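You operate a simulated robot arm through the tools that you are given. There is no shell and no other tool.

Carry out the task below with a simulated two-armed robot. There is one attempt and no reset: what you move stays moved.

TASK
Level the divider base, lock its feet again and check the ratio.
Fine: foot lock lever free, bubble to the middle, lever locked; earth off for the check; green lamp. Where these are worked on the way, their far stop is far enough and under half their travel is too little: foot lock lever.

The check looks at the end state, three seconds after you hand in, the way a careful person would. Anything else that was tipped, shoved, dropped, spilled or broken makes it a failure.

THE ROBOT
Two 6-joint arms with two-finger parallel grippers on one trunk that stands fixed in place. Base frame: the origin is at the foot of the trunk, x ahead of it, y to its left, z up. Units: m, degrees, N and s.
The left shoulder is at [0.28, 0.185, 1.205], the right one opposite. With the tool pointing down near the work surface each hand reaches from about 0.56 to 0.94 m from the base axis, measured 20 degrees to its own side. Payload 1.57 kg a hand.
The tool frame of a hand sits at the grasp point between the pads (the TCP): z along the fingers, y along the line on which they close. The tips reach 0.03 m beyond it. The gripper opens to 0.08 m. The fingers are 0.017 m wide and 0.012 m thick; the gripper's body (0.04 by 0.082 m) begins 0.08 m behind the TCP.
Orientation is told as [roll, pitch, yaw] about the base's x, y, z axes, in that order, counted from this pose: with the fingers straight down and closing along the base's y, the tool's x points along the base's -x, its y along +y and its z along -z.

THE INTERFACE
- The arms move only by the tool step_arm. It takes "left_moves", "right_moves" or both (then of equal length, played together; a hand with none holds still); each is one flat list of numbers, 7 for each row, row after row: the turn, a rotation vector about the tool's x, y, z in degrees, then the shift along the tool's x, y, z in m, then the finger opening in m, from 0 to 0.08. In form: [ax, ay, az, x, y, z, claw, ax, ay, az, x, y, z, claw, ...]. A call has 1 to 20 rows; each row is the pose to reach, as a shift and turn from the pose commanded when the call began, along the tool's axes at that moment. A row lasts 0.2 s, in which the tool goes at most 0.05 m and 8.6 degrees; a call with a longer step from one row to the next is refused whole, and so is a gripper value outside its range. A pose out of reach is approached as far as the arm can. The call stops where the force on the tool passes 40 N (or 10 N more than at its start, if that is more) or the arm is blocked; 0.2 s more then pass. Each finger travels about 0.153 m/s and halts on what it meets, pressing with about 42 N; the grip force reading is that of the motor and also rises with nothing between the fingers. The clock runs only during rows and for 0.2 s after the last one: add rows that repeat a pose to give the fingers time. It gives the time, the measured TCP pose, the force on the tool (base axes), the opening and the grip force at its end, in the units of the frame above (readings bear some noise), with the torque about the TCP (base axes, N m) and any sound that the robot's microphone picked up, and new pictures: "pictures" is both (left out), scene, wrist or none (wrist: the cameras of the hands that moved).
- Cameras (640 x 400 px; columns grow to the right, rows downward): "scene" is now at [0.2133, 0.0536, 1.6376]; the picture's right is [0.72, -0.70, 0.00], its down [-0.56, -0.57, -0.60] and it looks along [0.42, 0.43, -0.80] (base axes); focal length 314 px, centre (320, 200). "left" rides on the left gripper at [0.072, 0.007, -0.122] in its tool frame; the picture's right is [-0.09, 1.00, 0.00], its down [-0.84, -0.08, -0.54] and it looks along [-0.54, -0.05, 0.84] (tool axes); focal length 238 px, centre (320, 200). "right" rides on the right gripper at [0.072, -0.007, -0.122] in its tool frame; the picture's right is [0.09, 1.00, 0.00], its down [-0.84, 0.08, -0.54] and it looks along [-0.54, 0.05, 0.84] (tool axes); focal length 238 px, centre (320, 200). There is no depth. A picture from a camera that has moved, and an enlarged one, comes with that camera's place and axes in the base frame and with its lens.
- lift_body(by): slides the trunk up (or, below 0, down) by that many m; the arms and the scene camera ride with it, the base frame stays. It gives what a move gives, with no picture.
- head_to(pan, tilt): turns the head with the scene camera to pan (to the left, within 86 degrees either way) and tilt (down, from -29 to 69), counted from straight ahead of the robot. It gives what a move gives, and a new picture of the scene camera.
- inspect(camera, box): a new picture of the part [left, top, right, bottom] of that camera's present view, enlarged. It takes no simulated time.
- hand_in(): hands the job in; it is judged then, once.

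Nothing tells you positions but the pictures and the camera data. Unless the task says otherwise, let go and move clear before handing in.

The tools are called after "Call:" by a JSON object that holds its "fn" and its "kwargs". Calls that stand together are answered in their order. step_arm: Moves the arms, as the interface text tells. Its arguments: {"type":"object","properties":{"left_moves":{"type":"array"},"right_moves":{"type":"array"},"pictures":{"type":"string","enum":["both","scene","wrist","none"]}},"required":[]} The other tools are called the same way: lift_body (by) slides the trunk up or down; head_to (pan, tilt) turns the head that bears the scene camera; inspect (camera, box) takes an enlarged picture of a part of a camera's view; hand_in () hands the job in.

At the start:

```text
t: 0.0
left_tool_pos: [0.3616, 0.4916, 1.213]
left_tool_rot: [0.0, 0.0, 0.0]
left_contact_force: [-0.6, -0.1, 0.6]
left_torque: [0.0, 0.03, -0.04]
left_grip_width: 0.0802
left_grip_force: 0.1
right_tool_pos: [0.5627, 0.1036, 1.2784]
right_tool_rot: [0.0, 0.0, 0.0]
right_contact_force: [-0.4, -0.1, 0.6]
right_torque: [-0.03, 0.03, 0.04]
right_grip_width: 0.08
right_grip_force: 0.1
trunk travel left (down, up): [-0.9, 0.09]
head pan, tilt: [45.7, 52.8]
```

scene: 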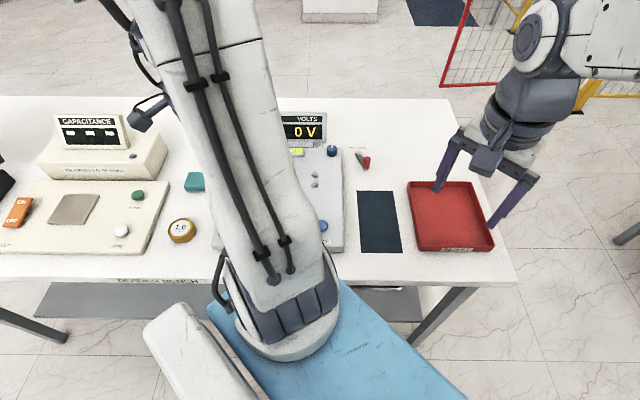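
right: 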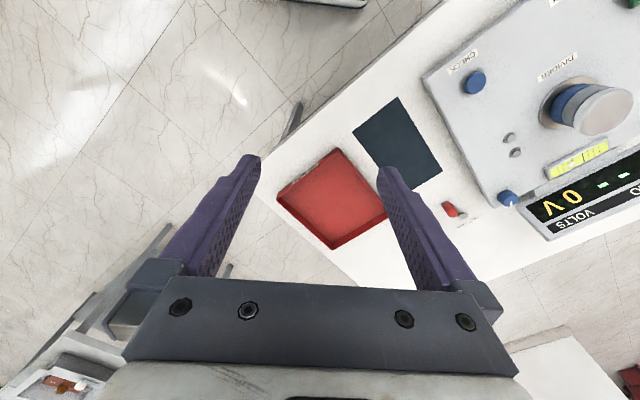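
left: 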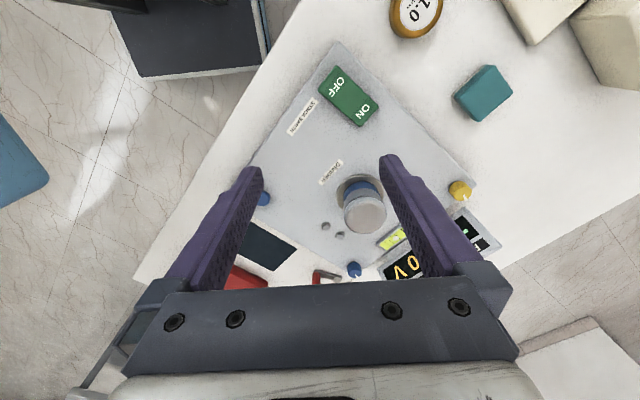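

I see a bench with a divider base (grey plate with a DIVIDER knob, bubble vial, volts display, rocker switch), a red tray, and other instruments, with the left arm blocking much of the scene view. I'll enlarge the views to read the labels before moving anything.

Call:
{"fn": "inspect", "kwargs": {"camera": "left", "box": [220, 30, 520, 290]}}

Call:
{"fn": "inspect", "kwargs": {"camera": "right", "box": [380, 0, 640, 250]}}

Call:
{"fn": "inspect", "kwargs": {"camera": "scene", "box": [200, 90, 520, 290]}}

Call:
{"fn": "inspect", "kwargs": {"camera": "scene", "box": [0, 90, 240, 290]}}

```text
1.54 times, centred on (370, 160) of left
camera zoom: at [0.2888, 0.4991, 1.3338], right [0.09, 1.0, 0.0], down [0.84, -0.08, 0.54], along [0.54, -0.05, -0.84], focal length 367 px, centre (243, 262)
```

zoom: 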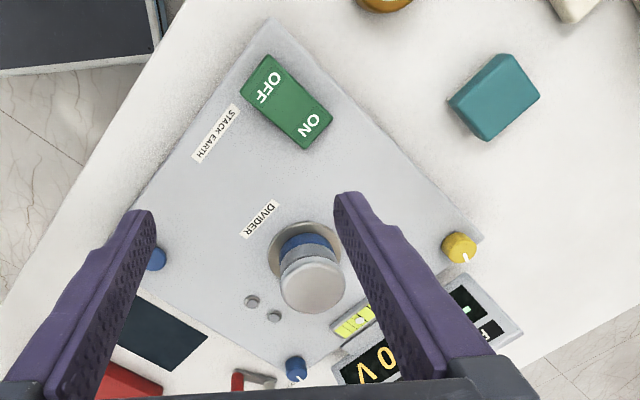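

```text
1.60 times, centred on (510, 125) of right
camera zoom: at [0.4903, 0.0956, 1.4007], right [-0.09, 1.0, 0.0], down [0.84, 0.08, 0.54], along [0.54, 0.05, -0.84], focal length 381 px, centre (16, 320)
```

zoom: 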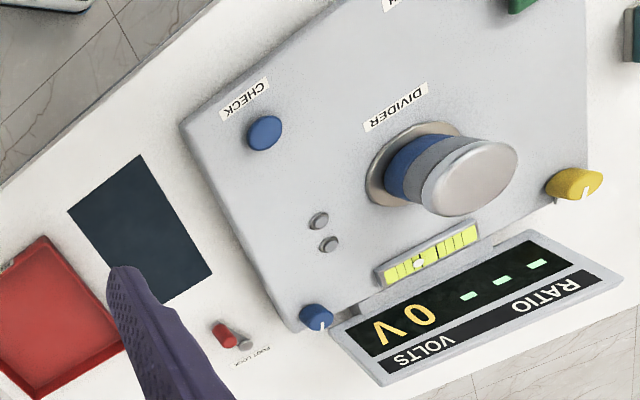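

```text
2.00 times, centred on (360, 190) of scene
camera zoom: at [0.2133, 0.0536, 1.6376], right [0.72, -0.7, 0.0], down [-0.56, -0.57, -0.6], along [0.42, 0.43, -0.8], focal length 629 px, centre (240, 220)
```

zoom: 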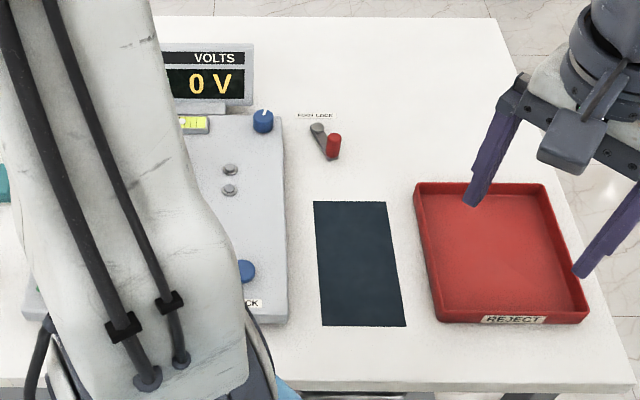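

```text
2.00 times, centred on (120, 190) of scene
camera zoom: at [0.2133, 0.0536, 1.6376], right [0.72, -0.7, 0.0], down [-0.56, -0.57, -0.6], along [0.42, 0.43, -0.8], focal length 629 px, centre (720, 220)
```

zoom: 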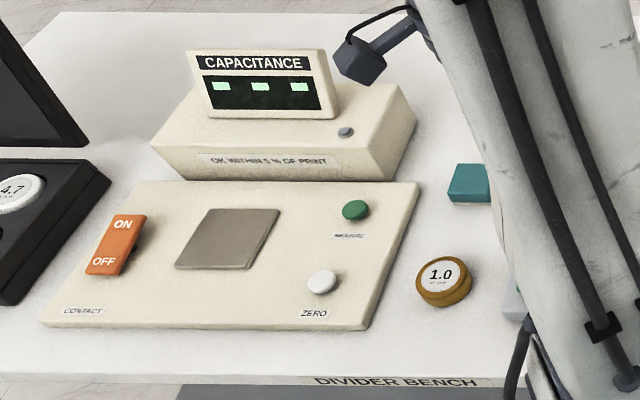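

The divider base sits rotated about 45° on the bench, with its back edge knobs (blue right, yellow left) around z≈0.95 and the red-handled FOOT LOCK lever just to its right near (0.79, 0.45). I'll bring the left hand over the base, turned to match the bench, for a closer look.

Call:
{"fn": "step_arm", "kwargs": {"left_moves": [0, 0, -7.6, -0.023, -0.002, 0, 0.08, 0, 0, -15.2, -0.046, -0.004, 0, 0.08, 0, 0, -22.8, -0.069, -0.006, 0, 0.08, 0, 0, -30.4, -0.092, -0.008, 0, 0.08, 0, 0, -38, -0.115, -0.01, 0, 0.08, 0, 0, -45.6, -0.138, -0.012, 0, 0.08], "pictures": "both"}}

```text
t: 1.4
left_tool_pos: [0.4989, 0.4778, 1.2127]
left_tool_rot: [0.0, 0.0, 45.8]
left_contact_force: [-0.6, -0.8, -0.1]
left_torque: [0.02, 0.01, -0.01]
left_grip_width: 0.0799
left_grip_force: 0.0
right_tool_pos: [0.5625, 0.1032, 1.278]
right_tool_rot: [0.0, 0.0, 0.0]
right_contact_force: [0.2, 0.4, -0.1]
right_torque: [0.05, 0.01, 0.0]
right_grip_width: 0.0799
right_grip_force: 0.0
trunk travel left (down, up): [-0.9, 0.09]
head pan, tilt: [45.7, 52.8]
camera scene: at [0.2133, 0.0536, 1.6376], right [0.72, -0.7, 0.0], down [-0.56, -0.57, -0.6], along [0.42, 0.43, -0.8], focal length 314 px, centre (320, 200)
camera left: at [0.4439, 0.4324, 1.334], right [-0.65, 0.76, 0.0], down [0.64, 0.54, 0.54], along [0.41, 0.35, -0.84], focal length 238 px, centre (320, 200)
```

scene: 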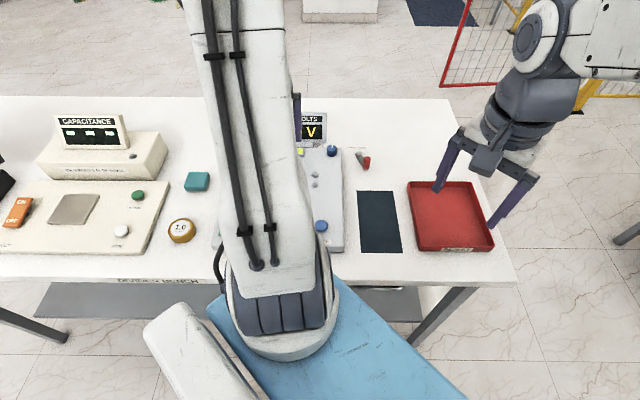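
left: 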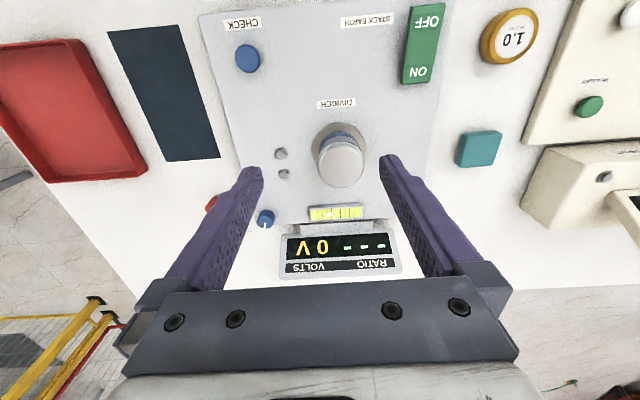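

Call:
{"fn": "inspect", "kwargs": {"camera": "left", "box": [200, 140, 440, 290]}}

Call:
{"fn": "inspect", "kwargs": {"camera": "left", "box": [280, 195, 400, 270]}}

Call:
{"fn": "inspect", "kwargs": {"camera": "left", "box": [200, 0, 460, 160]}}

Call:
{"fn": "inspect", "kwargs": {"camera": "right", "box": [400, 30, 640, 240]}}

```text
2.67 times, centred on (320, 215) of left
camera zoom: at [0.4439, 0.4324, 1.334], right [-0.65, 0.76, 0.0], down [0.64, 0.54, 0.54], along [0.41, 0.35, -0.84], focal length 636 px, centre (320, 160)
```

zoom: 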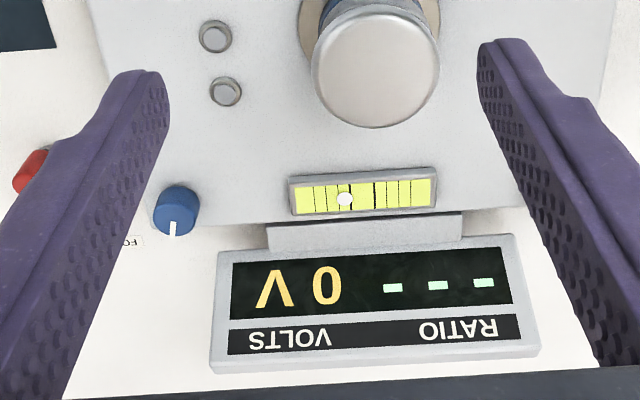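

```text
5.33 times, centred on (340, 232) of left
camera zoom: at [0.4439, 0.4324, 1.334], right [-0.65, 0.76, 0.0], down [0.64, 0.54, 0.54], along [0.41, 0.35, -0.84], focal length 1271 px, centre (213, 27)
```

zoom: 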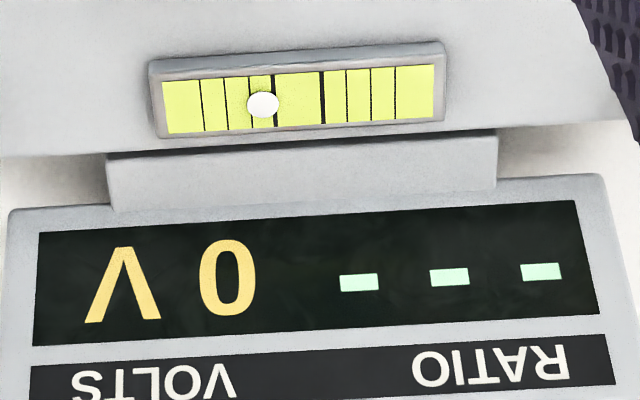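

```text
2.46 times, centred on (330, 80) of left
camera zoom: at [0.4439, 0.4324, 1.334], right [-0.65, 0.76, 0.0], down [0.64, 0.54, 0.54], along [0.41, 0.35, -0.84], focal length 587 px, centre (295, 495)
```

zoom: 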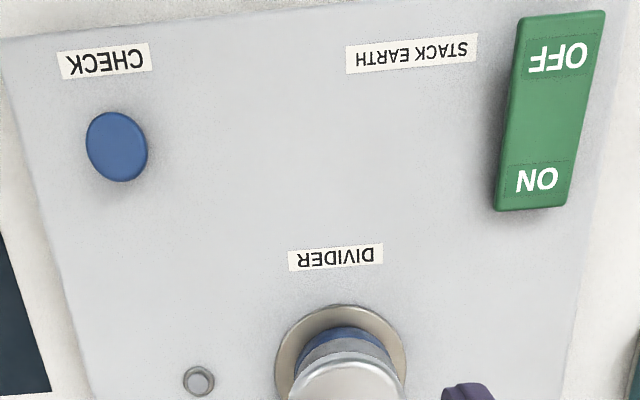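

```text
1.90 times, centred on (520, 135) of right
camera zoom: at [0.4903, 0.0957, 1.4007], right [-0.09, 1.0, 0.0], down [0.84, 0.08, 0.54], along [0.54, 0.05, -0.84], focal length 454 px, centre (-61, 324)
```

zoom: 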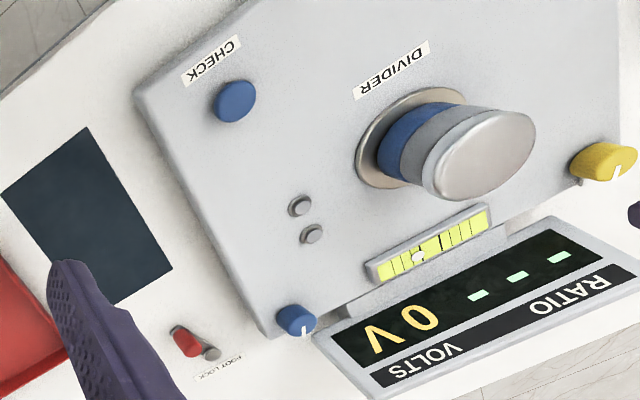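

The bubble sits right of centre (operator's right), so the right side is high; the rocker shows ON toward the back, OFF toward the front, and two grey lamps sit right of the divider stack. Next I slide the left hand right to see the foot lock lever close up.

Call:
{"fn": "step_arm", "kwargs": {"left_moves": [0, 0, 0, 0, -0.04, 0.01, 0.08, 0, 0, 0, 0, -0.08, 0.02, 0.08, 0, 0, 0, 0, -0.12, 0.03, 0.08, 0, 0, 0, 0, -0.16, 0.04, 0.08, 0, 0, 0, 0, -0.2, 0.05, 0.08], "pictures": "both"}}

```text
t: 2.6
left_tool_pos: [0.6425, 0.3407, 1.1613]
left_tool_rot: [0.0, 0.0, 45.6]
left_contact_force: [-0.5, 0.2, -0.4]
left_torque: [0.02, -0.02, -0.01]
left_grip_width: 0.0798
left_grip_force: 0.0
right_tool_pos: [0.5633, 0.1032, 1.2801]
right_tool_rot: [0.0, 0.0, 0.0]
right_contact_force: [0.1, 0.4, -0.4]
right_torque: [-0.02, -0.01, 0.01]
right_grip_width: 0.0801
right_grip_force: 0.0
trunk travel left (down, up): [-0.9, 0.09]
head pan, tilt: [45.7, 52.8]
camera scene: at [0.2132, 0.0536, 1.6376], right [0.72, -0.7, 0.0], down [-0.56, -0.57, -0.6], along [0.42, 0.43, -0.8], focal length 314 px, centre (320, 200)
camera left: at [0.5879, 0.2942, 1.2825], right [-0.65, 0.76, 0.0], down [0.64, 0.54, 0.54], along [0.41, 0.35, -0.84], focal length 238 px, centre (320, 200)
```

scene: 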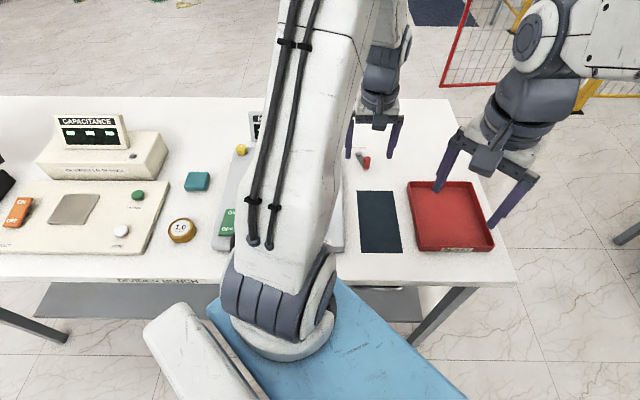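
left: 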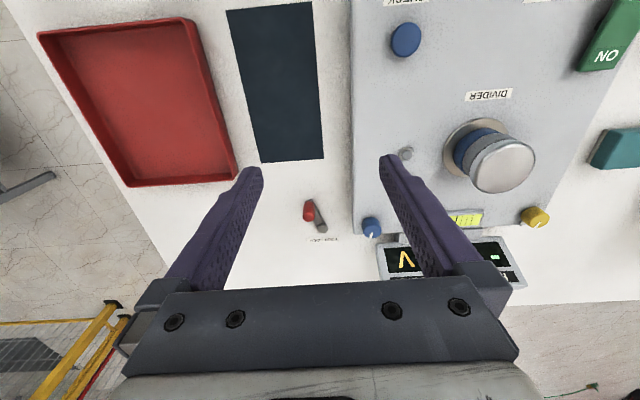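

Call:
{"fn": "inspect", "kwargs": {"camera": "left", "box": [270, 180, 390, 255]}}

Call:
{"fn": "inspect", "kwargs": {"camera": "right", "box": [400, 170, 520, 245]}}

Call:
{"fn": "inspect", "kwargs": {"camera": "scene", "box": [320, 130, 400, 180]}}

Call:
{"fn": "inspect", "kwargs": {"camera": "scene", "box": [190, 190, 270, 260]}}

```text
5.33 times, centred on (330, 218) of left
camera zoom: at [0.5879, 0.2942, 1.2825], right [-0.65, 0.76, 0.0], down [0.64, 0.54, 0.54], along [0.41, 0.35, -0.84], focal length 1271 px, centre (267, 107)
```

zoom: 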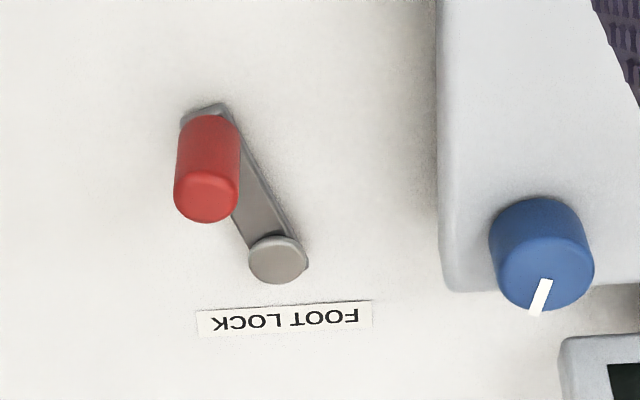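

```text
5.33 times, centred on (460, 208) of right
camera zoom: at [0.4903, 0.0957, 1.4007], right [-0.09, 1.0, 0.0], down [0.84, 0.08, 0.54], along [0.54, 0.05, -0.84], focal length 1271 px, centre (-427, 160)
```

zoom: 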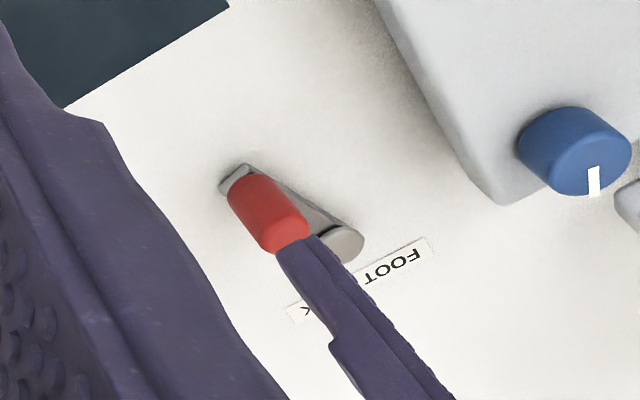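

```text
8.00 times, centred on (360, 155) of scene
camera zoom: at [0.2132, 0.0536, 1.6376], right [0.72, -0.7, 0.0], down [-0.56, -0.57, -0.6], along [0.42, 0.43, -0.8], focal length 2515 px, centre (0, 560)
```

zoom: 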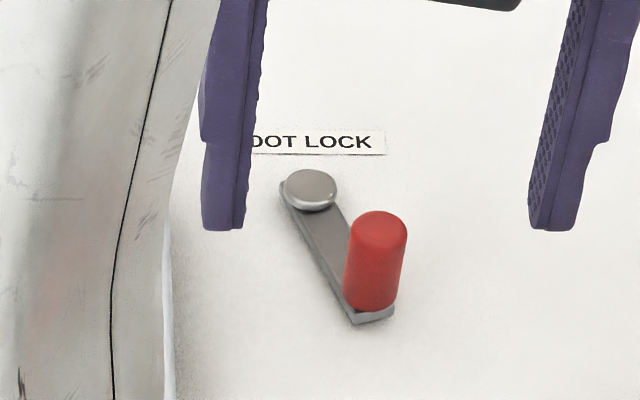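

```text
5.71 times, centred on (230, 225) of scene
camera zoom: at [0.2132, 0.0536, 1.6376], right [0.72, -0.7, 0.0], down [-0.56, -0.57, -0.6], along [0.42, 0.43, -0.8], focal length 1796 px, centre (834, 57)
```

zoom: 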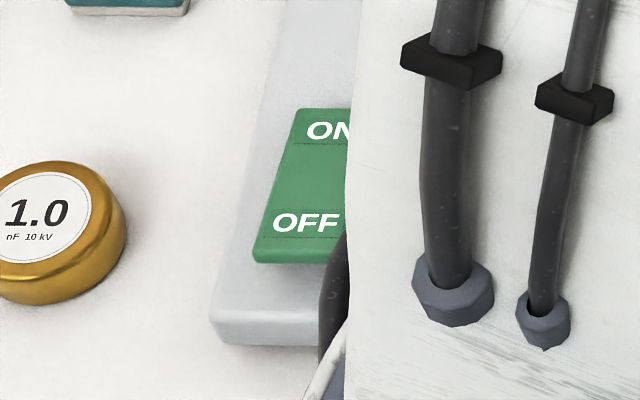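

The foot lock is a horizontal swing lever: pivot near (0.82, 0.495), red upright handle near (0.793, 0.441) with its top at z≈0.948. I'll go above the handle with the fingers straddling it along the bench's left–right line.

Call:
{"fn": "step_arm", "kwargs": {"left_moves": [0, 0, 0, -0.0353, -0.0075, 0.022, 0.07, 0, 0, 0, -0.0705, -0.015, 0.044, 0.06, 0, 0, 0, -0.1058, -0.0224, 0.066, 0.05, 0, 0, 0, -0.141, -0.03, 0.088, 0.045, 0, 0, 0, -0.1763, -0.0374, 0.111, 0.045, 0, 0, 0, -0.1763, -0.0374, 0.111, 0.045], "pictures": "both"}}

```text
t: 4.0
left_tool_pos: [0.7941, 0.4381, 1.0506]
left_tool_rot: [0.0, 0.1, 45.7]
left_contact_force: [1.0, 0.5, -1.2]
left_torque: [0.01, 0.03, 0.01]
left_grip_width: 0.0449
left_grip_force: 0.0
right_tool_pos: [0.5633, 0.1026, 1.2781]
right_tool_rot: [-0.1, 0.0, 0.1]
right_contact_force: [0.6, 0.3, 0.3]
right_torque: [0.03, 0.01, -0.02]
right_grip_width: 0.0798
right_grip_force: 0.1
trunk travel left (down, up): [-0.9, 0.09]
head pan, tilt: [45.7, 52.8]
camera scene: at [0.2136, 0.0538, 1.6376], right [0.72, -0.7, 0.0], down [-0.56, -0.57, -0.6], along [0.42, 0.43, -0.8], focal length 314 px, centre (320, 200)
camera left: at [0.7388, 0.393, 1.1724], right [-0.65, 0.76, 0.0], down [0.64, 0.54, 0.54], along [0.41, 0.35, -0.84], focal length 238 px, centre (320, 200)
```

scene: 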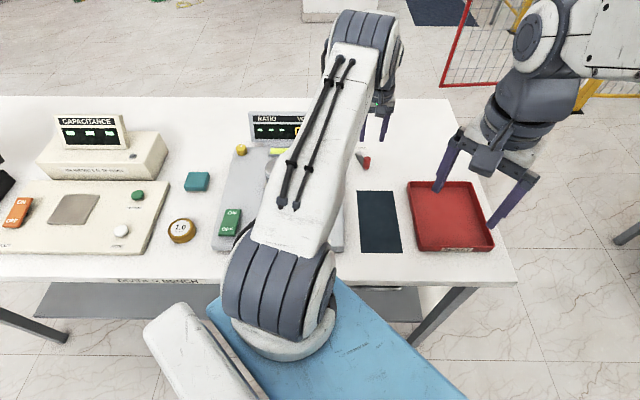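
left: 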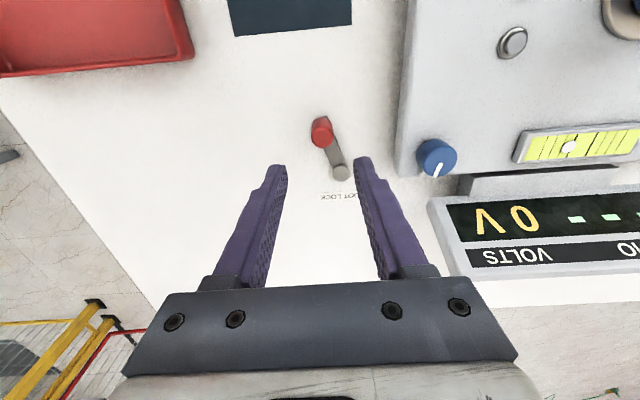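

The handle is right below the fingers and the wrist camera also sees the bubble vial. I'll lower the open fingers around the handle so it is caged.

Call:
{"fn": "step_arm", "kwargs": {"left_moves": [0, 0, 0, 0.0012, 0.0025, 0.03, 0.045, 0, 0, 0, 0.0012, 0.0025, 0.06, 0.045, 0, 0, 0, 0.0012, 0.0025, 0.085, 0.045, 0, 0, 0, 0.0012, 0.0025, 0.1, 0.045], "pictures": "both"}}

Call:
{"fn": "inspect", "kwargs": {"camera": "left", "box": [240, 110, 400, 210]}}

Call:
{"fn": "inspect", "kwargs": {"camera": "scene", "box": [330, 100, 430, 180]}}

```text
t: 5.0
left_tool_pos: [0.7903, 0.44, 0.9507]
left_tool_rot: [0.1, -0.1, 45.6]
left_contact_force: [-0.6, 0.0, 0.5]
left_torque: [-0.03, 0.0, -0.01]
left_grip_width: 0.0449
left_grip_force: 0.1
right_tool_pos: [0.5643, 0.1036, 1.2791]
right_tool_rot: [0.0, -0.1, 0.0]
right_contact_force: [-0.1, -0.1, 0.3]
right_torque: [0.01, 0.02, 0.0]
right_grip_width: 0.08
right_grip_force: 0.1
trunk travel left (down, up): [-0.9, 0.09]
head pan, tilt: [45.7, 52.8]
camera scene: at [0.2134, 0.0536, 1.6376], right [0.72, -0.7, 0.0], down [-0.56, -0.57, -0.6], along [0.42, 0.43, -0.8], focal length 314 px, centre (320, 200)
camera left: at [0.7359, 0.3945, 1.0726], right [-0.65, 0.76, 0.0], down [0.64, 0.54, 0.54], along [0.41, 0.35, -0.84], focal length 238 px, centre (320, 200)
```

scene: 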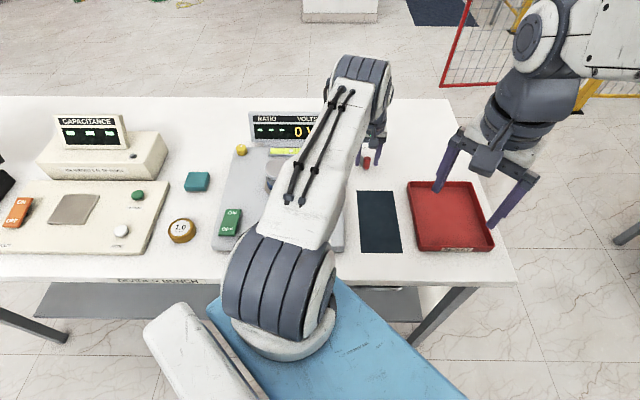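
left: 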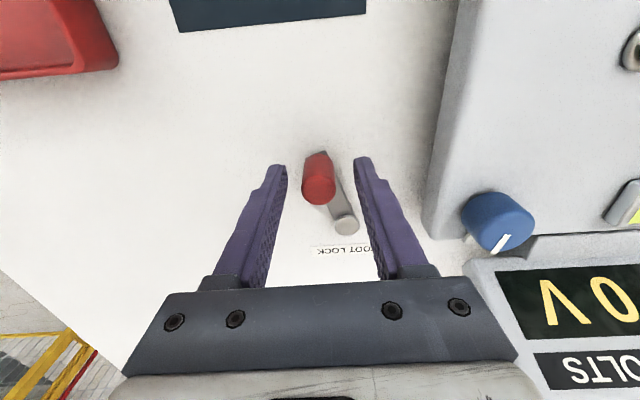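

```text
4.00 times, centred on (320, 160) of left
camera zoom: at [0.7359, 0.3945, 1.0726], right [-0.65, 0.76, 0.0], down [0.64, 0.54, 0.54], along [0.41, 0.35, -0.84], focal length 953 px, centre (320, 360)
```

zoom: 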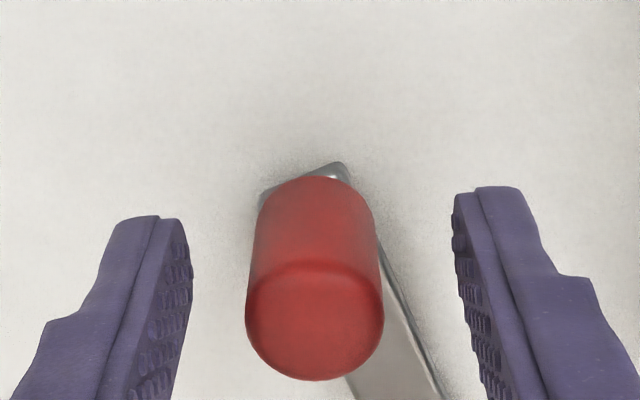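

```text
5.00 times, centred on (380, 140) of scene
camera zoom: at [0.2134, 0.0536, 1.6376], right [0.72, -0.7, 0.0], down [-0.56, -0.57, -0.6], along [0.42, 0.43, -0.8], focal length 1572 px, centre (20, 500)
```

zoom: 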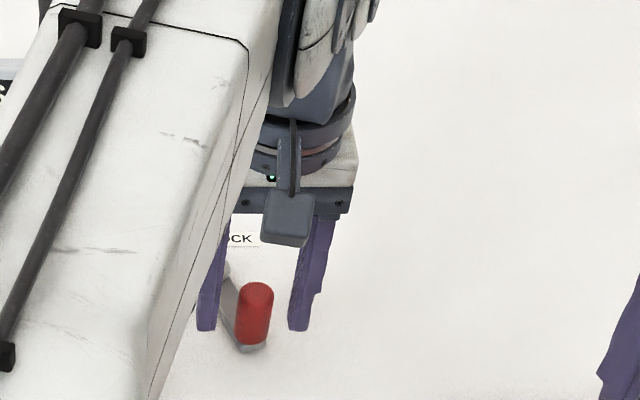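

The handle is caged almost dead centre. I'll narrow the cage and try a gentle push to the left (toward the base) first, watching the force.

Call:
{"fn": "step_arm", "kwargs": {"left_moves": [0, 0, 0, 0.002, -0.001, 0, 0.03, 0, 0, 0, 0.002, -0.001, 0, 0.03, 0, 0, 0, 0.002, 0.005, 0, 0.03, 0, 0, 0, 0.002, 0.01, 0, 0.03, 0, 0, 0, 0.002, 0.015, 0, 0.03], "pictures": "wrist"}}

```text
t: 6.2
left_tool_pos: [0.7769, 0.4487, 0.951]
left_tool_rot: [0.0, -0.1, 45.6]
left_contact_force: [0.4, 0.4, 0.5]
left_torque: [0.01, 0.02, -0.02]
left_grip_width: 0.0303
left_grip_force: 0.5
right_tool_pos: [0.563, 0.1028, 1.2788]
right_tool_rot: [0.0, 0.0, 0.0]
right_contact_force: [0.0, 0.4, -0.8]
right_torque: [-0.02, -0.05, 0.01]
right_grip_width: 0.0798
right_grip_force: 0.0
trunk travel left (down, up): [-0.9, 0.09]
head pan, tilt: [45.7, 52.8]
camera left: at [0.7222, 0.4032, 1.0723], right [-0.65, 0.76, 0.0], down [0.64, 0.54, 0.54], along [0.41, 0.35, -0.84], focal length 238 px, centre (320, 200)
```

left: 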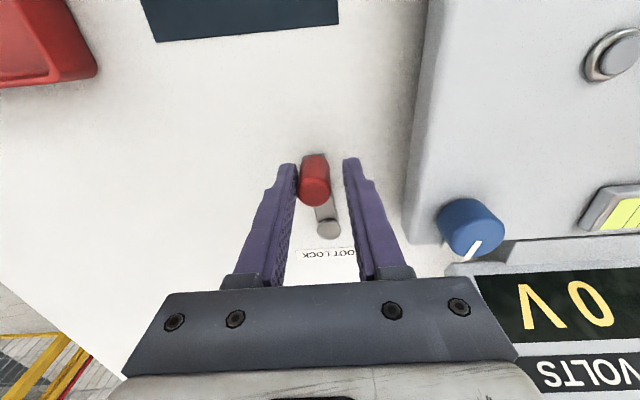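

The lever swings left freely. I'll carry on along its arc in small steps until it meets its far stop.

Call:
{"fn": "step_arm", "kwargs": {"left_moves": [0, 0, 0, 0, 0.006, 0, 0.03, 0, 0, 0, 0, 0.012, 0, 0.03, 0, 0, 0, 0, 0.018, 0, 0.03, 0, 0, 0, -0.001, 0.022, 0, 0.03, 0, 0, 0, -0.002, 0.026, 0, 0.03], "pictures": "both"}}

Call:
{"fn": "inspect", "kwargs": {"camera": "left", "box": [220, 110, 460, 260]}}

```text
t: 7.4
left_tool_pos: [0.7604, 0.4681, 0.9517]
left_tool_rot: [0.0, -0.1, 45.6]
left_contact_force: [0.8, 0.0, -1.2]
left_torque: [-0.02, -0.01, -0.01]
left_grip_width: 0.0308
left_grip_force: 0.6
right_tool_pos: [0.5637, 0.1026, 1.2791]
right_tool_rot: [0.0, 0.0, -0.1]
right_contact_force: [-0.2, -0.7, -0.7]
right_torque: [0.03, 0.0, -0.03]
right_grip_width: 0.0798
right_grip_force: 0.0
trunk travel left (down, up): [-0.9, 0.09]
head pan, tilt: [45.7, 52.8]
camera scene: at [0.2134, 0.0535, 1.6376], right [0.72, -0.7, 0.0], down [-0.56, -0.57, -0.6], along [0.42, 0.43, -0.8], focal length 314 px, centre (320, 200)
camera left: at [0.7044, 0.4229, 1.0731], right [-0.65, 0.76, 0.0], down [0.64, 0.54, 0.54], along [0.41, 0.35, -0.84], focal length 238 px, centre (320, 200)
```

scene: 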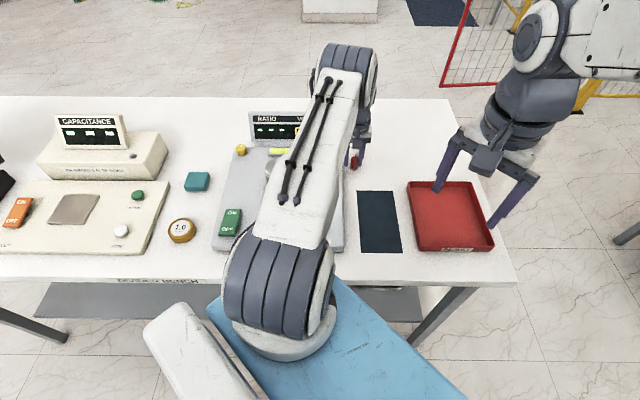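
left: 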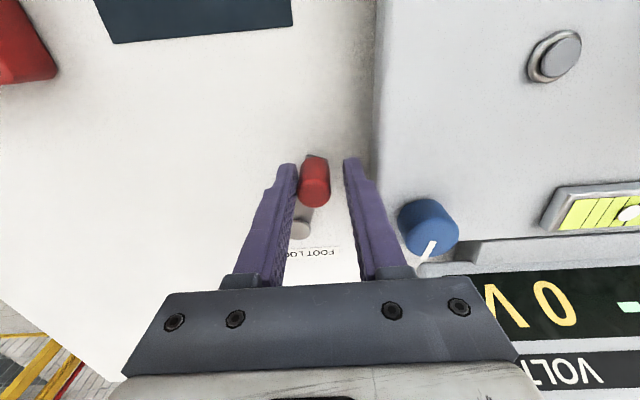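

```text
2.67 times, centred on (340, 185) of left
camera zoom: at [0.7044, 0.4229, 1.0731], right [-0.65, 0.76, 0.0], down [0.64, 0.54, 0.54], along [0.41, 0.35, -0.84], focal length 636 px, centre (267, 240)
```

zoom: 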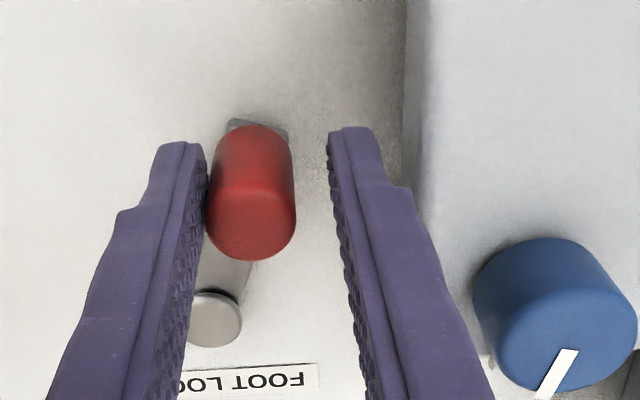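

The lever has swung roughly 33° and still moves freely, but the left finger is nearing the base edge. I'll check how high the base top is so the finger can pass over it.

Call:
{"fn": "inspect", "kwargs": {"camera": "scene", "box": [205, 200, 285, 260]}}

Call:
{"fn": "inspect", "kwargs": {"camera": "right", "box": [400, 150, 640, 300]}}

Call:
{"fn": "inspect", "kwargs": {"camera": "left", "box": [340, 150, 500, 280]}}

```text
6.67 times, centred on (245, 230) of scene
camera zoom: at [0.2134, 0.0535, 1.6376], right [0.72, -0.7, 0.0], down [-0.56, -0.57, -0.6], along [0.42, 0.43, -0.8], focal length 2096 px, centre (820, 0)
```

zoom: 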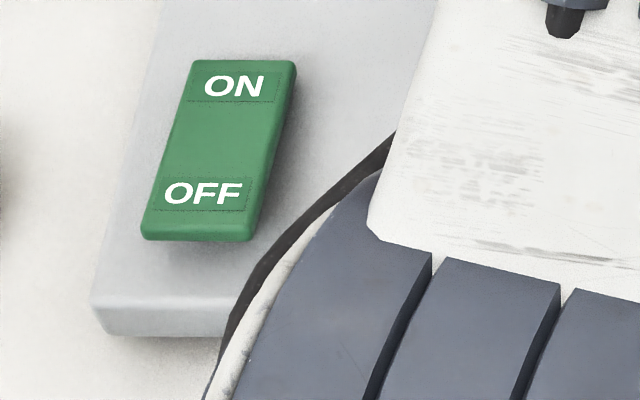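

```text
2.67 times, centred on (520, 225) of right
camera zoom: at [0.4904, 0.0955, 1.4007], right [-0.09, 1.0, 0.0], down [0.84, 0.08, 0.54], along [0.54, 0.05, -0.84], focal length 636 px, centre (-213, 133)
```

zoom: 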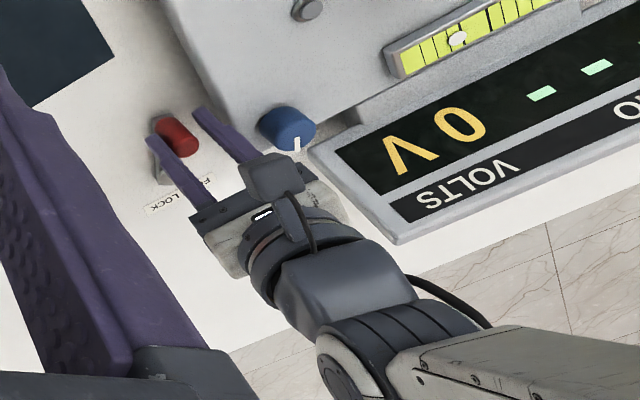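

```text
3.08 times, centred on (420, 215) of left
camera zoom: at [0.7044, 0.4229, 1.0731], right [-0.65, 0.76, 0.0], down [0.64, 0.54, 0.54], along [0.41, 0.35, -0.84], focal length 733 px, centre (12, 154)
```

zoom: 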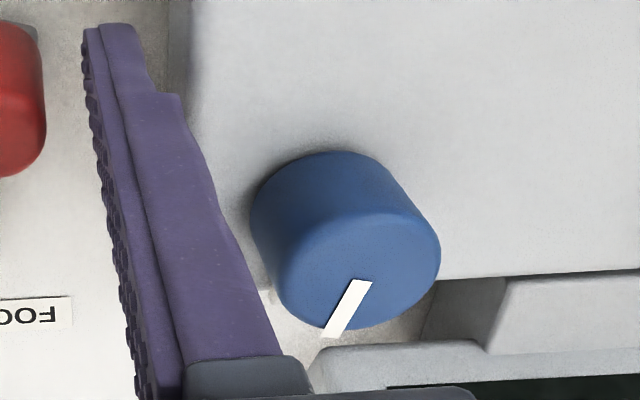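

The base top is about 0.92 m, so raising the hand ~12 mm lets the left finger pass over it while still holding the handle. I'll do that with a narrower cage and keep following the arc.

Call:
{"fn": "step_arm", "kwargs": {"left_moves": [0, 0, 0, 0, 0, -0.012, 0.026, 0, 0, 0, 0, 0, -0.012, 0.026, 0, 0, 0, -0.003, 0.0041, -0.012, 0.026, 0, 0, 0, -0.0056, 0.0091, -0.012, 0.026, 0, 0, 0, -0.0086, 0.0138, -0.012, 0.026, 0, 0, 0, -0.012, 0.0182, -0.012, 0.026, 0, 0, 0, -0.0157, 0.0224, -0.012, 0.026], "pictures": "wrist"}}

Call:
{"fn": "inspect", "kwargs": {"camera": "left", "box": [220, 110, 460, 260]}}

Call:
{"fn": "inspect", "kwargs": {"camera": "right", "box": [400, 150, 640, 300]}}

```text
t: 8.6
left_tool_pos: [0.7605, 0.4755, 0.9631]
left_tool_rot: [-0.7, 0.3, 45.6]
left_contact_force: [14.5, -21.4, 0.1]
left_torque: [-0.78, -0.26, 0.04]
left_grip_width: 0.0397
left_grip_force: 8.3
right_tool_pos: [0.5636, 0.1042, 1.2788]
right_tool_rot: [-0.1, 0.1, 0.2]
right_contact_force: [-0.3, -0.4, 0.3]
right_torque: [-0.04, 0.01, -0.01]
right_grip_width: 0.0801
right_grip_force: 0.0
trunk travel left (down, up): [-0.9, 0.09]
head pan, tilt: [45.7, 52.8]
stopped in row 6 (left hand): the force on the tool passed its limit at 44 N (the readings are from after the stop); the commanded pose is now the measured one
camera left: at [0.704, 0.4317, 1.0853], right [-0.65, 0.76, -0.01], down [0.64, 0.55, 0.54], along [0.42, 0.34, -0.84], focal length 238 px, centre (320, 200)
```

left: 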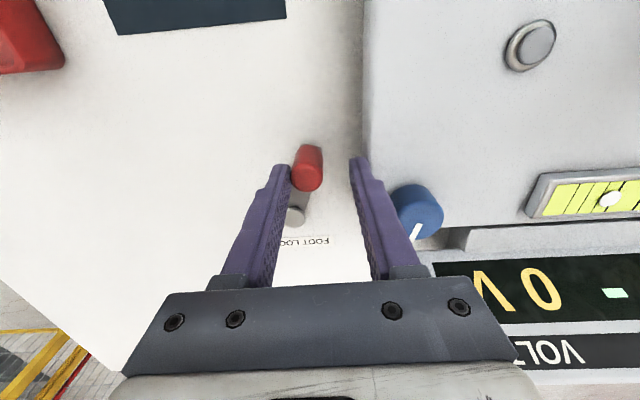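

```text
2.67 times, centred on (340, 185) of left
camera zoom: at [0.704, 0.4317, 1.0853], right [-0.65, 0.76, -0.01], down [0.64, 0.55, 0.54], along [0.42, 0.34, -0.84], focal length 636 px, centre (267, 240)
```

zoom: 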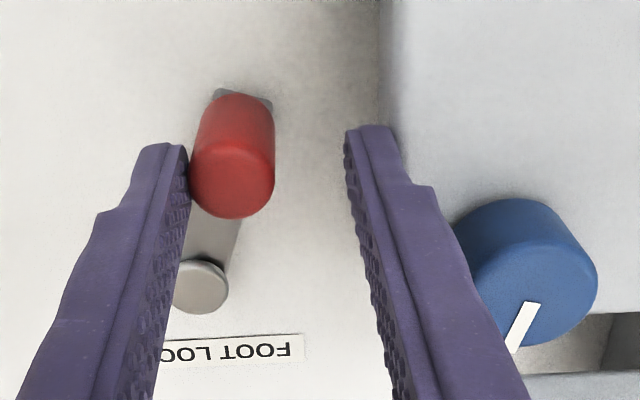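

```text
2.67 times, centred on (520, 225) of right
camera zoom: at [0.4902, 0.0966, 1.4007], right [-0.1, 1.0, 0.0], down [0.84, 0.08, 0.54], along [0.54, 0.05, -0.84], focal length 636 px, centre (-213, 133)
```

zoom: 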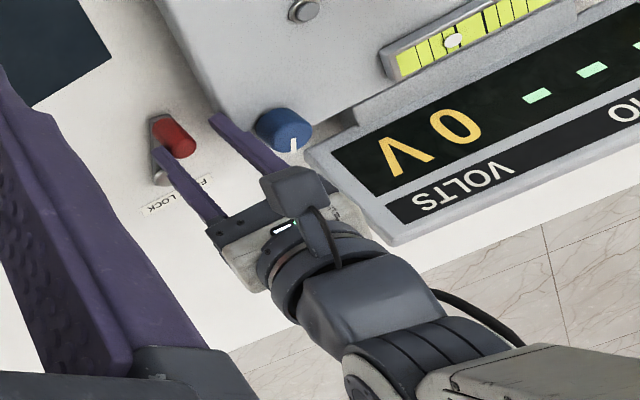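

The lever has met its far stop (about 38–40° of swing) and is now free. I'll back off, rise, and go above the blue levelling knob near (0.741, 0.544).

Call:
{"fn": "step_arm", "kwargs": {"left_moves": [0, 0, 0, 0, -0.006, 0, 0.04, 0, 0, 0, 0, -0.006, -0.04, 0.04, 0, 0, 0, 0, -0.006, -0.077, 0.06, 0, 0, 0, -0.018, 0.028, -0.077, 0.065, 0, 0, 0, -0.0357, 0.0615, -0.077, 0.065, 0, 0, 0, -0.0357, 0.0615, -0.077, 0.065], "pictures": "both"}}

Call:
{"fn": "inspect", "kwargs": {"camera": "left", "box": [200, 80, 520, 280]}}

Call:
{"fn": "inspect", "kwargs": {"camera": "right", "box": [400, 100, 640, 250]}}

```text
t: 10.0
left_tool_pos: [0.7367, 0.5479, 1.0405]
left_tool_rot: [-0.4, 0.3, 45.5]
left_contact_force: [0.0, -0.3, 0.5]
left_torque: [-0.01, -0.01, 0.01]
left_grip_width: 0.0648
left_grip_force: 0.0
right_tool_pos: [0.5633, 0.1045, 1.2792]
right_tool_rot: [0.0, 0.0, 0.0]
right_contact_force: [-0.2, -0.3, -0.1]
right_torque: [-0.02, -0.02, 0.01]
right_grip_width: 0.0799
right_grip_force: 0.0
trunk travel left (down, up): [-0.9, 0.09]
head pan, tilt: [45.7, 52.8]
camera scene: at [0.2131, 0.0537, 1.6376], right [0.72, -0.7, 0.0], down [-0.56, -0.57, -0.6], along [0.42, 0.43, -0.8], focal length 314 px, centre (320, 200)
camera left: at [0.682, 0.5034, 1.1627], right [-0.65, 0.76, -0.01], down [0.64, 0.55, 0.54], along [0.41, 0.34, -0.84], focal length 238 px, centre (320, 200)
```

scene: 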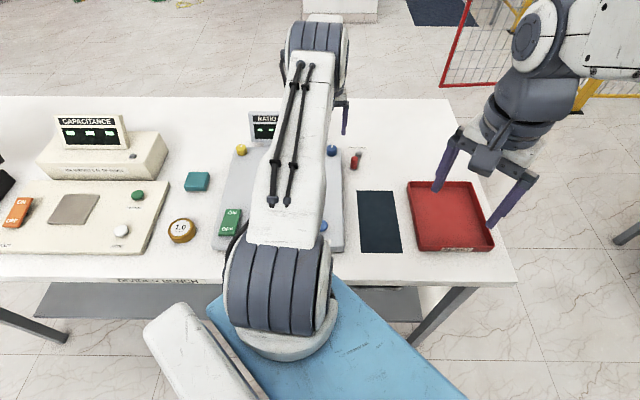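
left: 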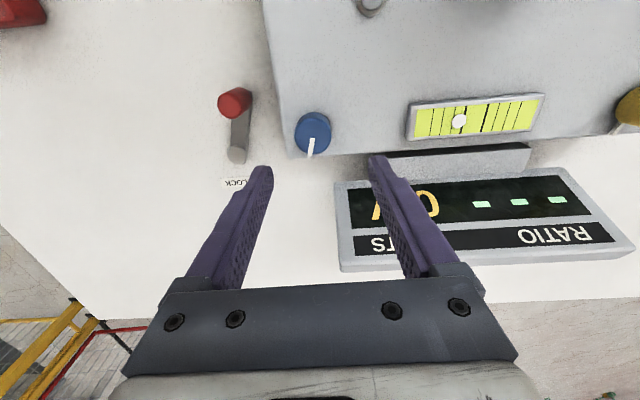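

```text
2.00 times, centred on (360, 180) of left
camera zoom: at [0.682, 0.5034, 1.1627], right [-0.65, 0.76, -0.01], down [0.64, 0.55, 0.54], along [0.41, 0.34, -0.84], focal length 477 px, centre (240, 240)
```

zoom: 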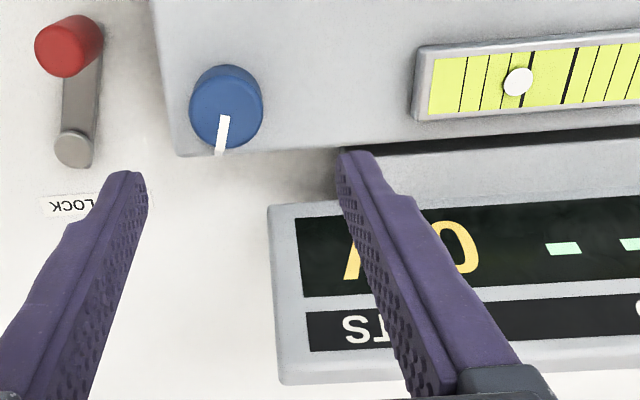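

```text
2.67 times, centred on (520, 175) of right
camera zoom: at [0.4899, 0.0965, 1.4008], right [-0.09, 1.0, 0.0], down [0.84, 0.08, 0.54], along [0.54, 0.05, -0.84], focal length 636 px, centre (-213, 267)
```

zoom: 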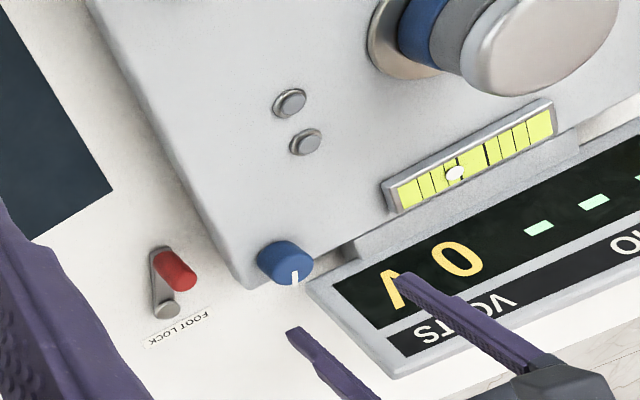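

The lever now leans left at its free stop, and the blue knob (about 33 mm across, top near z≈0.957) is just below the fingers. I'll shift slightly and lower around it, stopping with the tips just above the base surface.

Call:
{"fn": "step_arm", "kwargs": {"left_moves": [0, 0, 0, 0.003, -0.0047, 0.03, 0.06, 0, 0, 0, 0.003, -0.0047, 0.055, 0.055, 0, 0, 0, 0.003, -0.0047, 0.068, 0.05, 0, 0, 0, 0.003, -0.0047, 0.068, 0.05], "pictures": "wrist"}}

Call:
{"fn": "inspect", "kwargs": {"camera": "left", "box": [200, 80, 520, 280]}}

Call:
{"fn": "inspect", "kwargs": {"camera": "right", "box": [440, 130, 640, 255]}}

```text
t: 11.0
left_tool_pos: [0.7391, 0.5415, 0.9703]
left_tool_rot: [-0.4, 0.3, 45.6]
left_contact_force: [0.1, -0.1, 0.0]
left_torque: [0.01, 0.01, -0.04]
left_grip_width: 0.0499
left_grip_force: 0.0
right_tool_pos: [0.5627, 0.1045, 1.2789]
right_tool_rot: [0.0, 0.0, 0.1]
right_contact_force: [-0.3, 0.0, 0.4]
right_torque: [0.0, 0.0, 0.05]
right_grip_width: 0.0799
right_grip_force: 0.0
trunk travel left (down, up): [-0.9, 0.09]
head pan, tilt: [45.7, 52.8]
camera left: at [0.6833, 0.4978, 1.0942], right [-0.65, 0.76, -0.01], down [0.64, 0.55, 0.54], along [0.41, 0.34, -0.84], focal length 238 px, centre (320, 200)
```

left: 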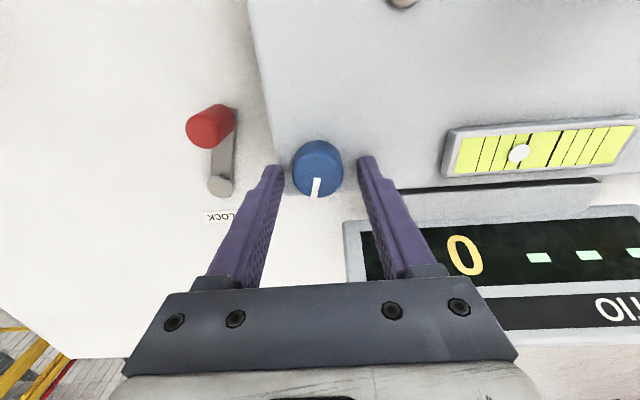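

```text
2.00 times, centred on (360, 180) of left
camera zoom: at [0.6833, 0.4978, 1.0942], right [-0.65, 0.76, -0.01], down [0.64, 0.55, 0.54], along [0.41, 0.34, -0.84], focal length 477 px, centre (240, 240)
```

zoom: 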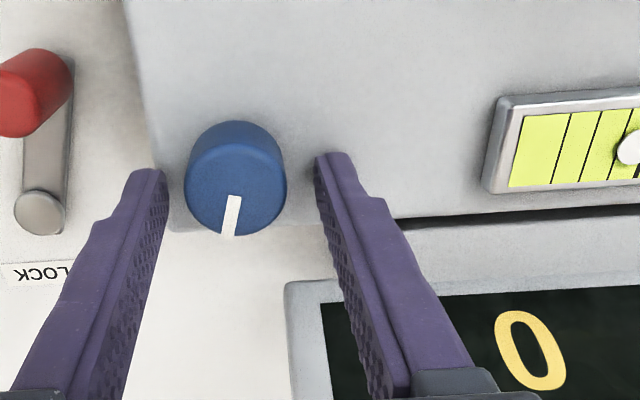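

```text
3.20 times, centred on (540, 192) of right
camera zoom: at [0.4901, 0.0964, 1.4007], right [-0.09, 1.0, 0.0], down [0.84, 0.08, 0.54], along [0.54, 0.05, -0.84], focal length 763 px, centre (-384, 224)
```

zoom: 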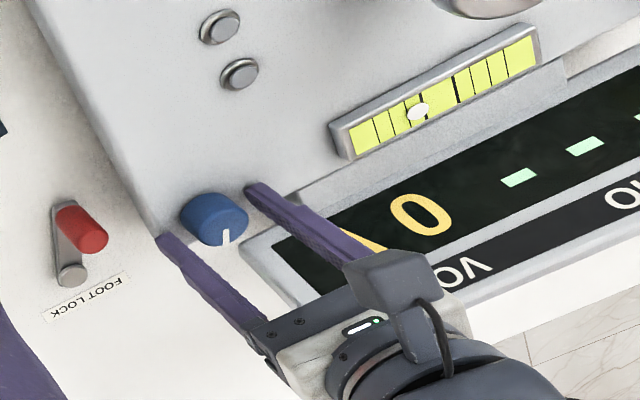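

The knob is centred between the fingers to within about 2 mm. I'll settle a touch lower and close on it.

Call:
{"fn": "step_arm", "kwargs": {"left_moves": [0, 0, 0, 0.002, -0.0013, 0.004, 0.05, 0, 0, 0, 0.002, -0.0013, 0.004, 0.035, 0, 0, 0, 0.002, -0.0013, 0.004, 0.025, 0, 0, 0, 0.002, -0.0013, 0.004, 0.025], "pictures": "wrist"}}

Call:
{"fn": "inspect", "kwargs": {"camera": "left", "box": [400, 80, 640, 230]}}

Call:
{"fn": "inspect", "kwargs": {"camera": "right", "box": [520, 130, 620, 192]}}

```text
t: 12.0
left_tool_pos: [0.7365, 0.5408, 0.9705]
left_tool_rot: [-0.3, 0.0, 45.6]
left_contact_force: [-8.1, 11.8, 18.9]
left_torque: [0.68, 0.59, -0.01]
left_grip_width: 0.0375
left_grip_force: 7.7
right_tool_pos: [0.5626, 0.1037, 1.2796]
right_tool_rot: [0.0, -0.1, 0.0]
right_contact_force: [-0.3, 0.8, 0.9]
right_torque: [0.0, -0.01, 0.0]
right_grip_width: 0.0801
right_grip_force: 0.0
trunk travel left (down, up): [-0.9, 0.09]
head pan, tilt: [45.7, 52.8]
camera left: at [0.6817, 0.4965, 1.0917], right [-0.65, 0.76, -0.01], down [0.64, 0.55, 0.54], along [0.42, 0.35, -0.84], focal length 238 px, centre (320, 200)
```

left: 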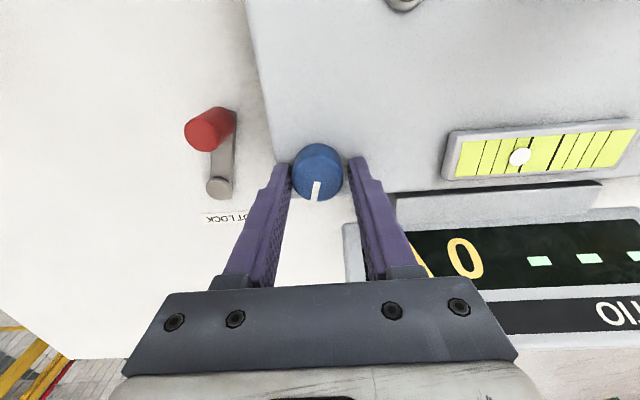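

```text
2.67 times, centred on (520, 155) of left
camera zoom: at [0.6817, 0.4965, 1.0917], right [-0.65, 0.76, -0.01], down [0.64, 0.55, 0.54], along [0.42, 0.35, -0.84], focal length 636 px, centre (-213, 320)
```

zoom: 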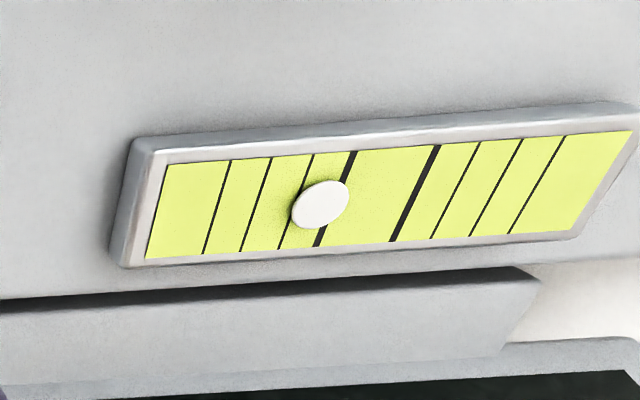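

```text
6.40 times, centred on (570, 161) of right
camera zoom: at [0.4889, 0.0967, 1.4013], right [-0.09, 1.0, 0.0], down [0.84, 0.08, 0.54], along [0.54, 0.05, -0.84], focal length 1525 px, centre (-1280, 450)
```

zoom: 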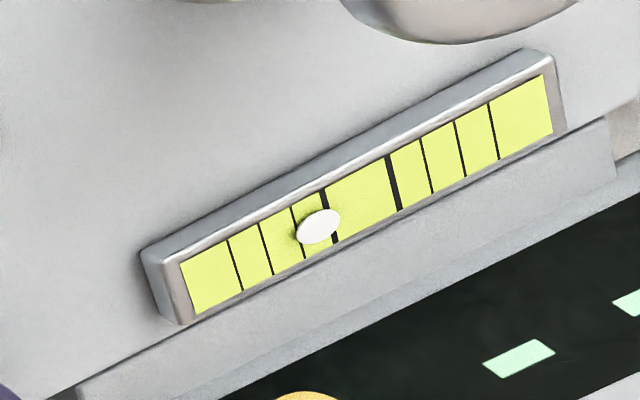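

The tips touched the base surface (19 N upward) and the grip sits a bit off to one side. I'll lift ~6 mm, re-centre by 3 mm and let the fingers settle on the knob.

Call:
{"fn": "step_arm", "kwargs": {"left_moves": [0, 0, 0, 0, 0.0015, -0.006, 0.04, 0, 0, 0, 0, 0.003, -0.006, 0.03, 0, 0, 0, 0, 0.003, -0.006, 0.025, 0, 0, 0, 0, 0.003, -0.006, 0.025, 0, 0, 0, 0, 0.003, -0.006, 0.025], "pictures": "wrist"}}

Call:
{"fn": "inspect", "kwargs": {"camera": "left", "box": [240, 120, 400, 220]}}

Call:
{"fn": "inspect", "kwargs": {"camera": "right", "box": [470, 160, 570, 222]}}

```text
t: 13.2
left_tool_pos: [0.7361, 0.5378, 0.9707]
left_tool_rot: [-0.2, 0.8, 45.5]
left_contact_force: [-4.4, -15.9, -17.8]
left_torque: [0.3, 0.17, 0.0]
left_grip_width: 0.0318
left_grip_force: 40.4
right_tool_pos: [0.5636, 0.1043, 1.28]
right_tool_rot: [0.0, -0.1, 0.2]
right_contact_force: [-0.8, 0.6, -0.1]
right_torque: [-0.01, -0.02, 0.0]
right_grip_width: 0.08
right_grip_force: 0.1
trunk travel left (down, up): [-0.9, 0.09]
head pan, tilt: [45.7, 52.8]
camera left: at [0.6816, 0.495, 1.0935], right [-0.65, 0.76, -0.01], down [0.64, 0.55, 0.53], along [0.41, 0.34, -0.85], focal length 238 px, centre (320, 200)
```

left: 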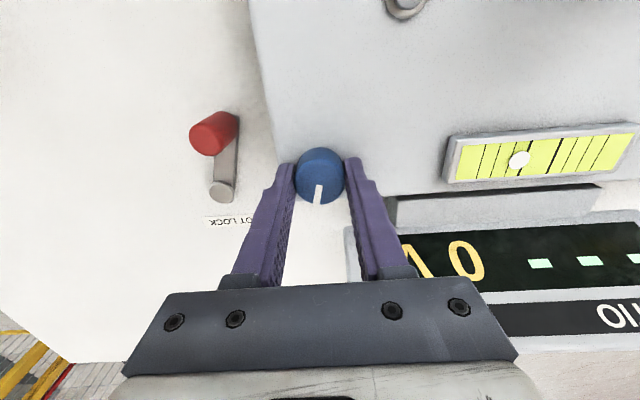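

```text
4.00 times, centred on (320, 170) of left
camera zoom: at [0.6816, 0.495, 1.0935], right [-0.65, 0.76, -0.01], down [0.64, 0.55, 0.53], along [0.41, 0.34, -0.85], focal length 953 px, centre (320, 320)
```

zoom: 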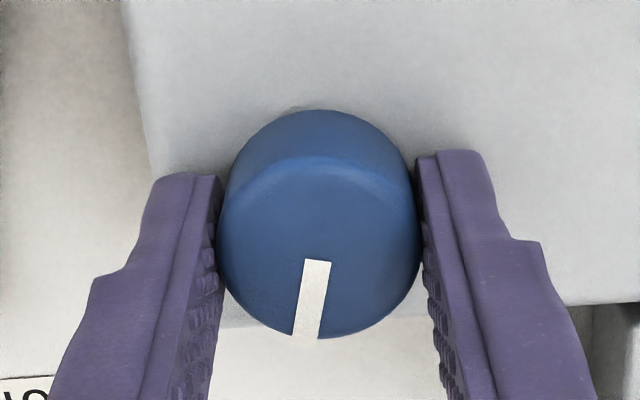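

```text
6.40 times, centred on (520, 191) of right
camera zoom: at [0.4907, 0.0958, 1.4003], right [-0.09, 1.0, 0.0], down [0.84, 0.08, 0.54], along [0.54, 0.05, -0.84], focal length 1525 px, centre (-960, 258)
```

zoom: 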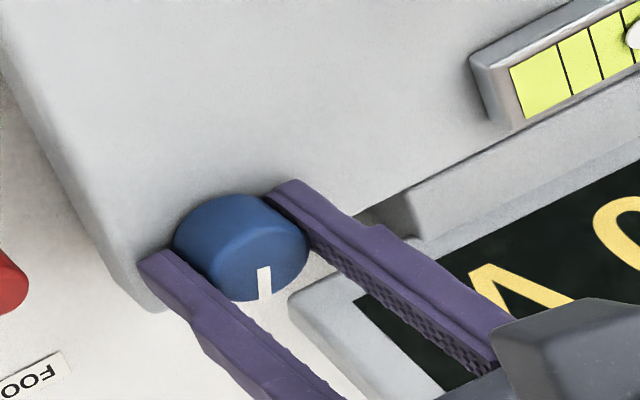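

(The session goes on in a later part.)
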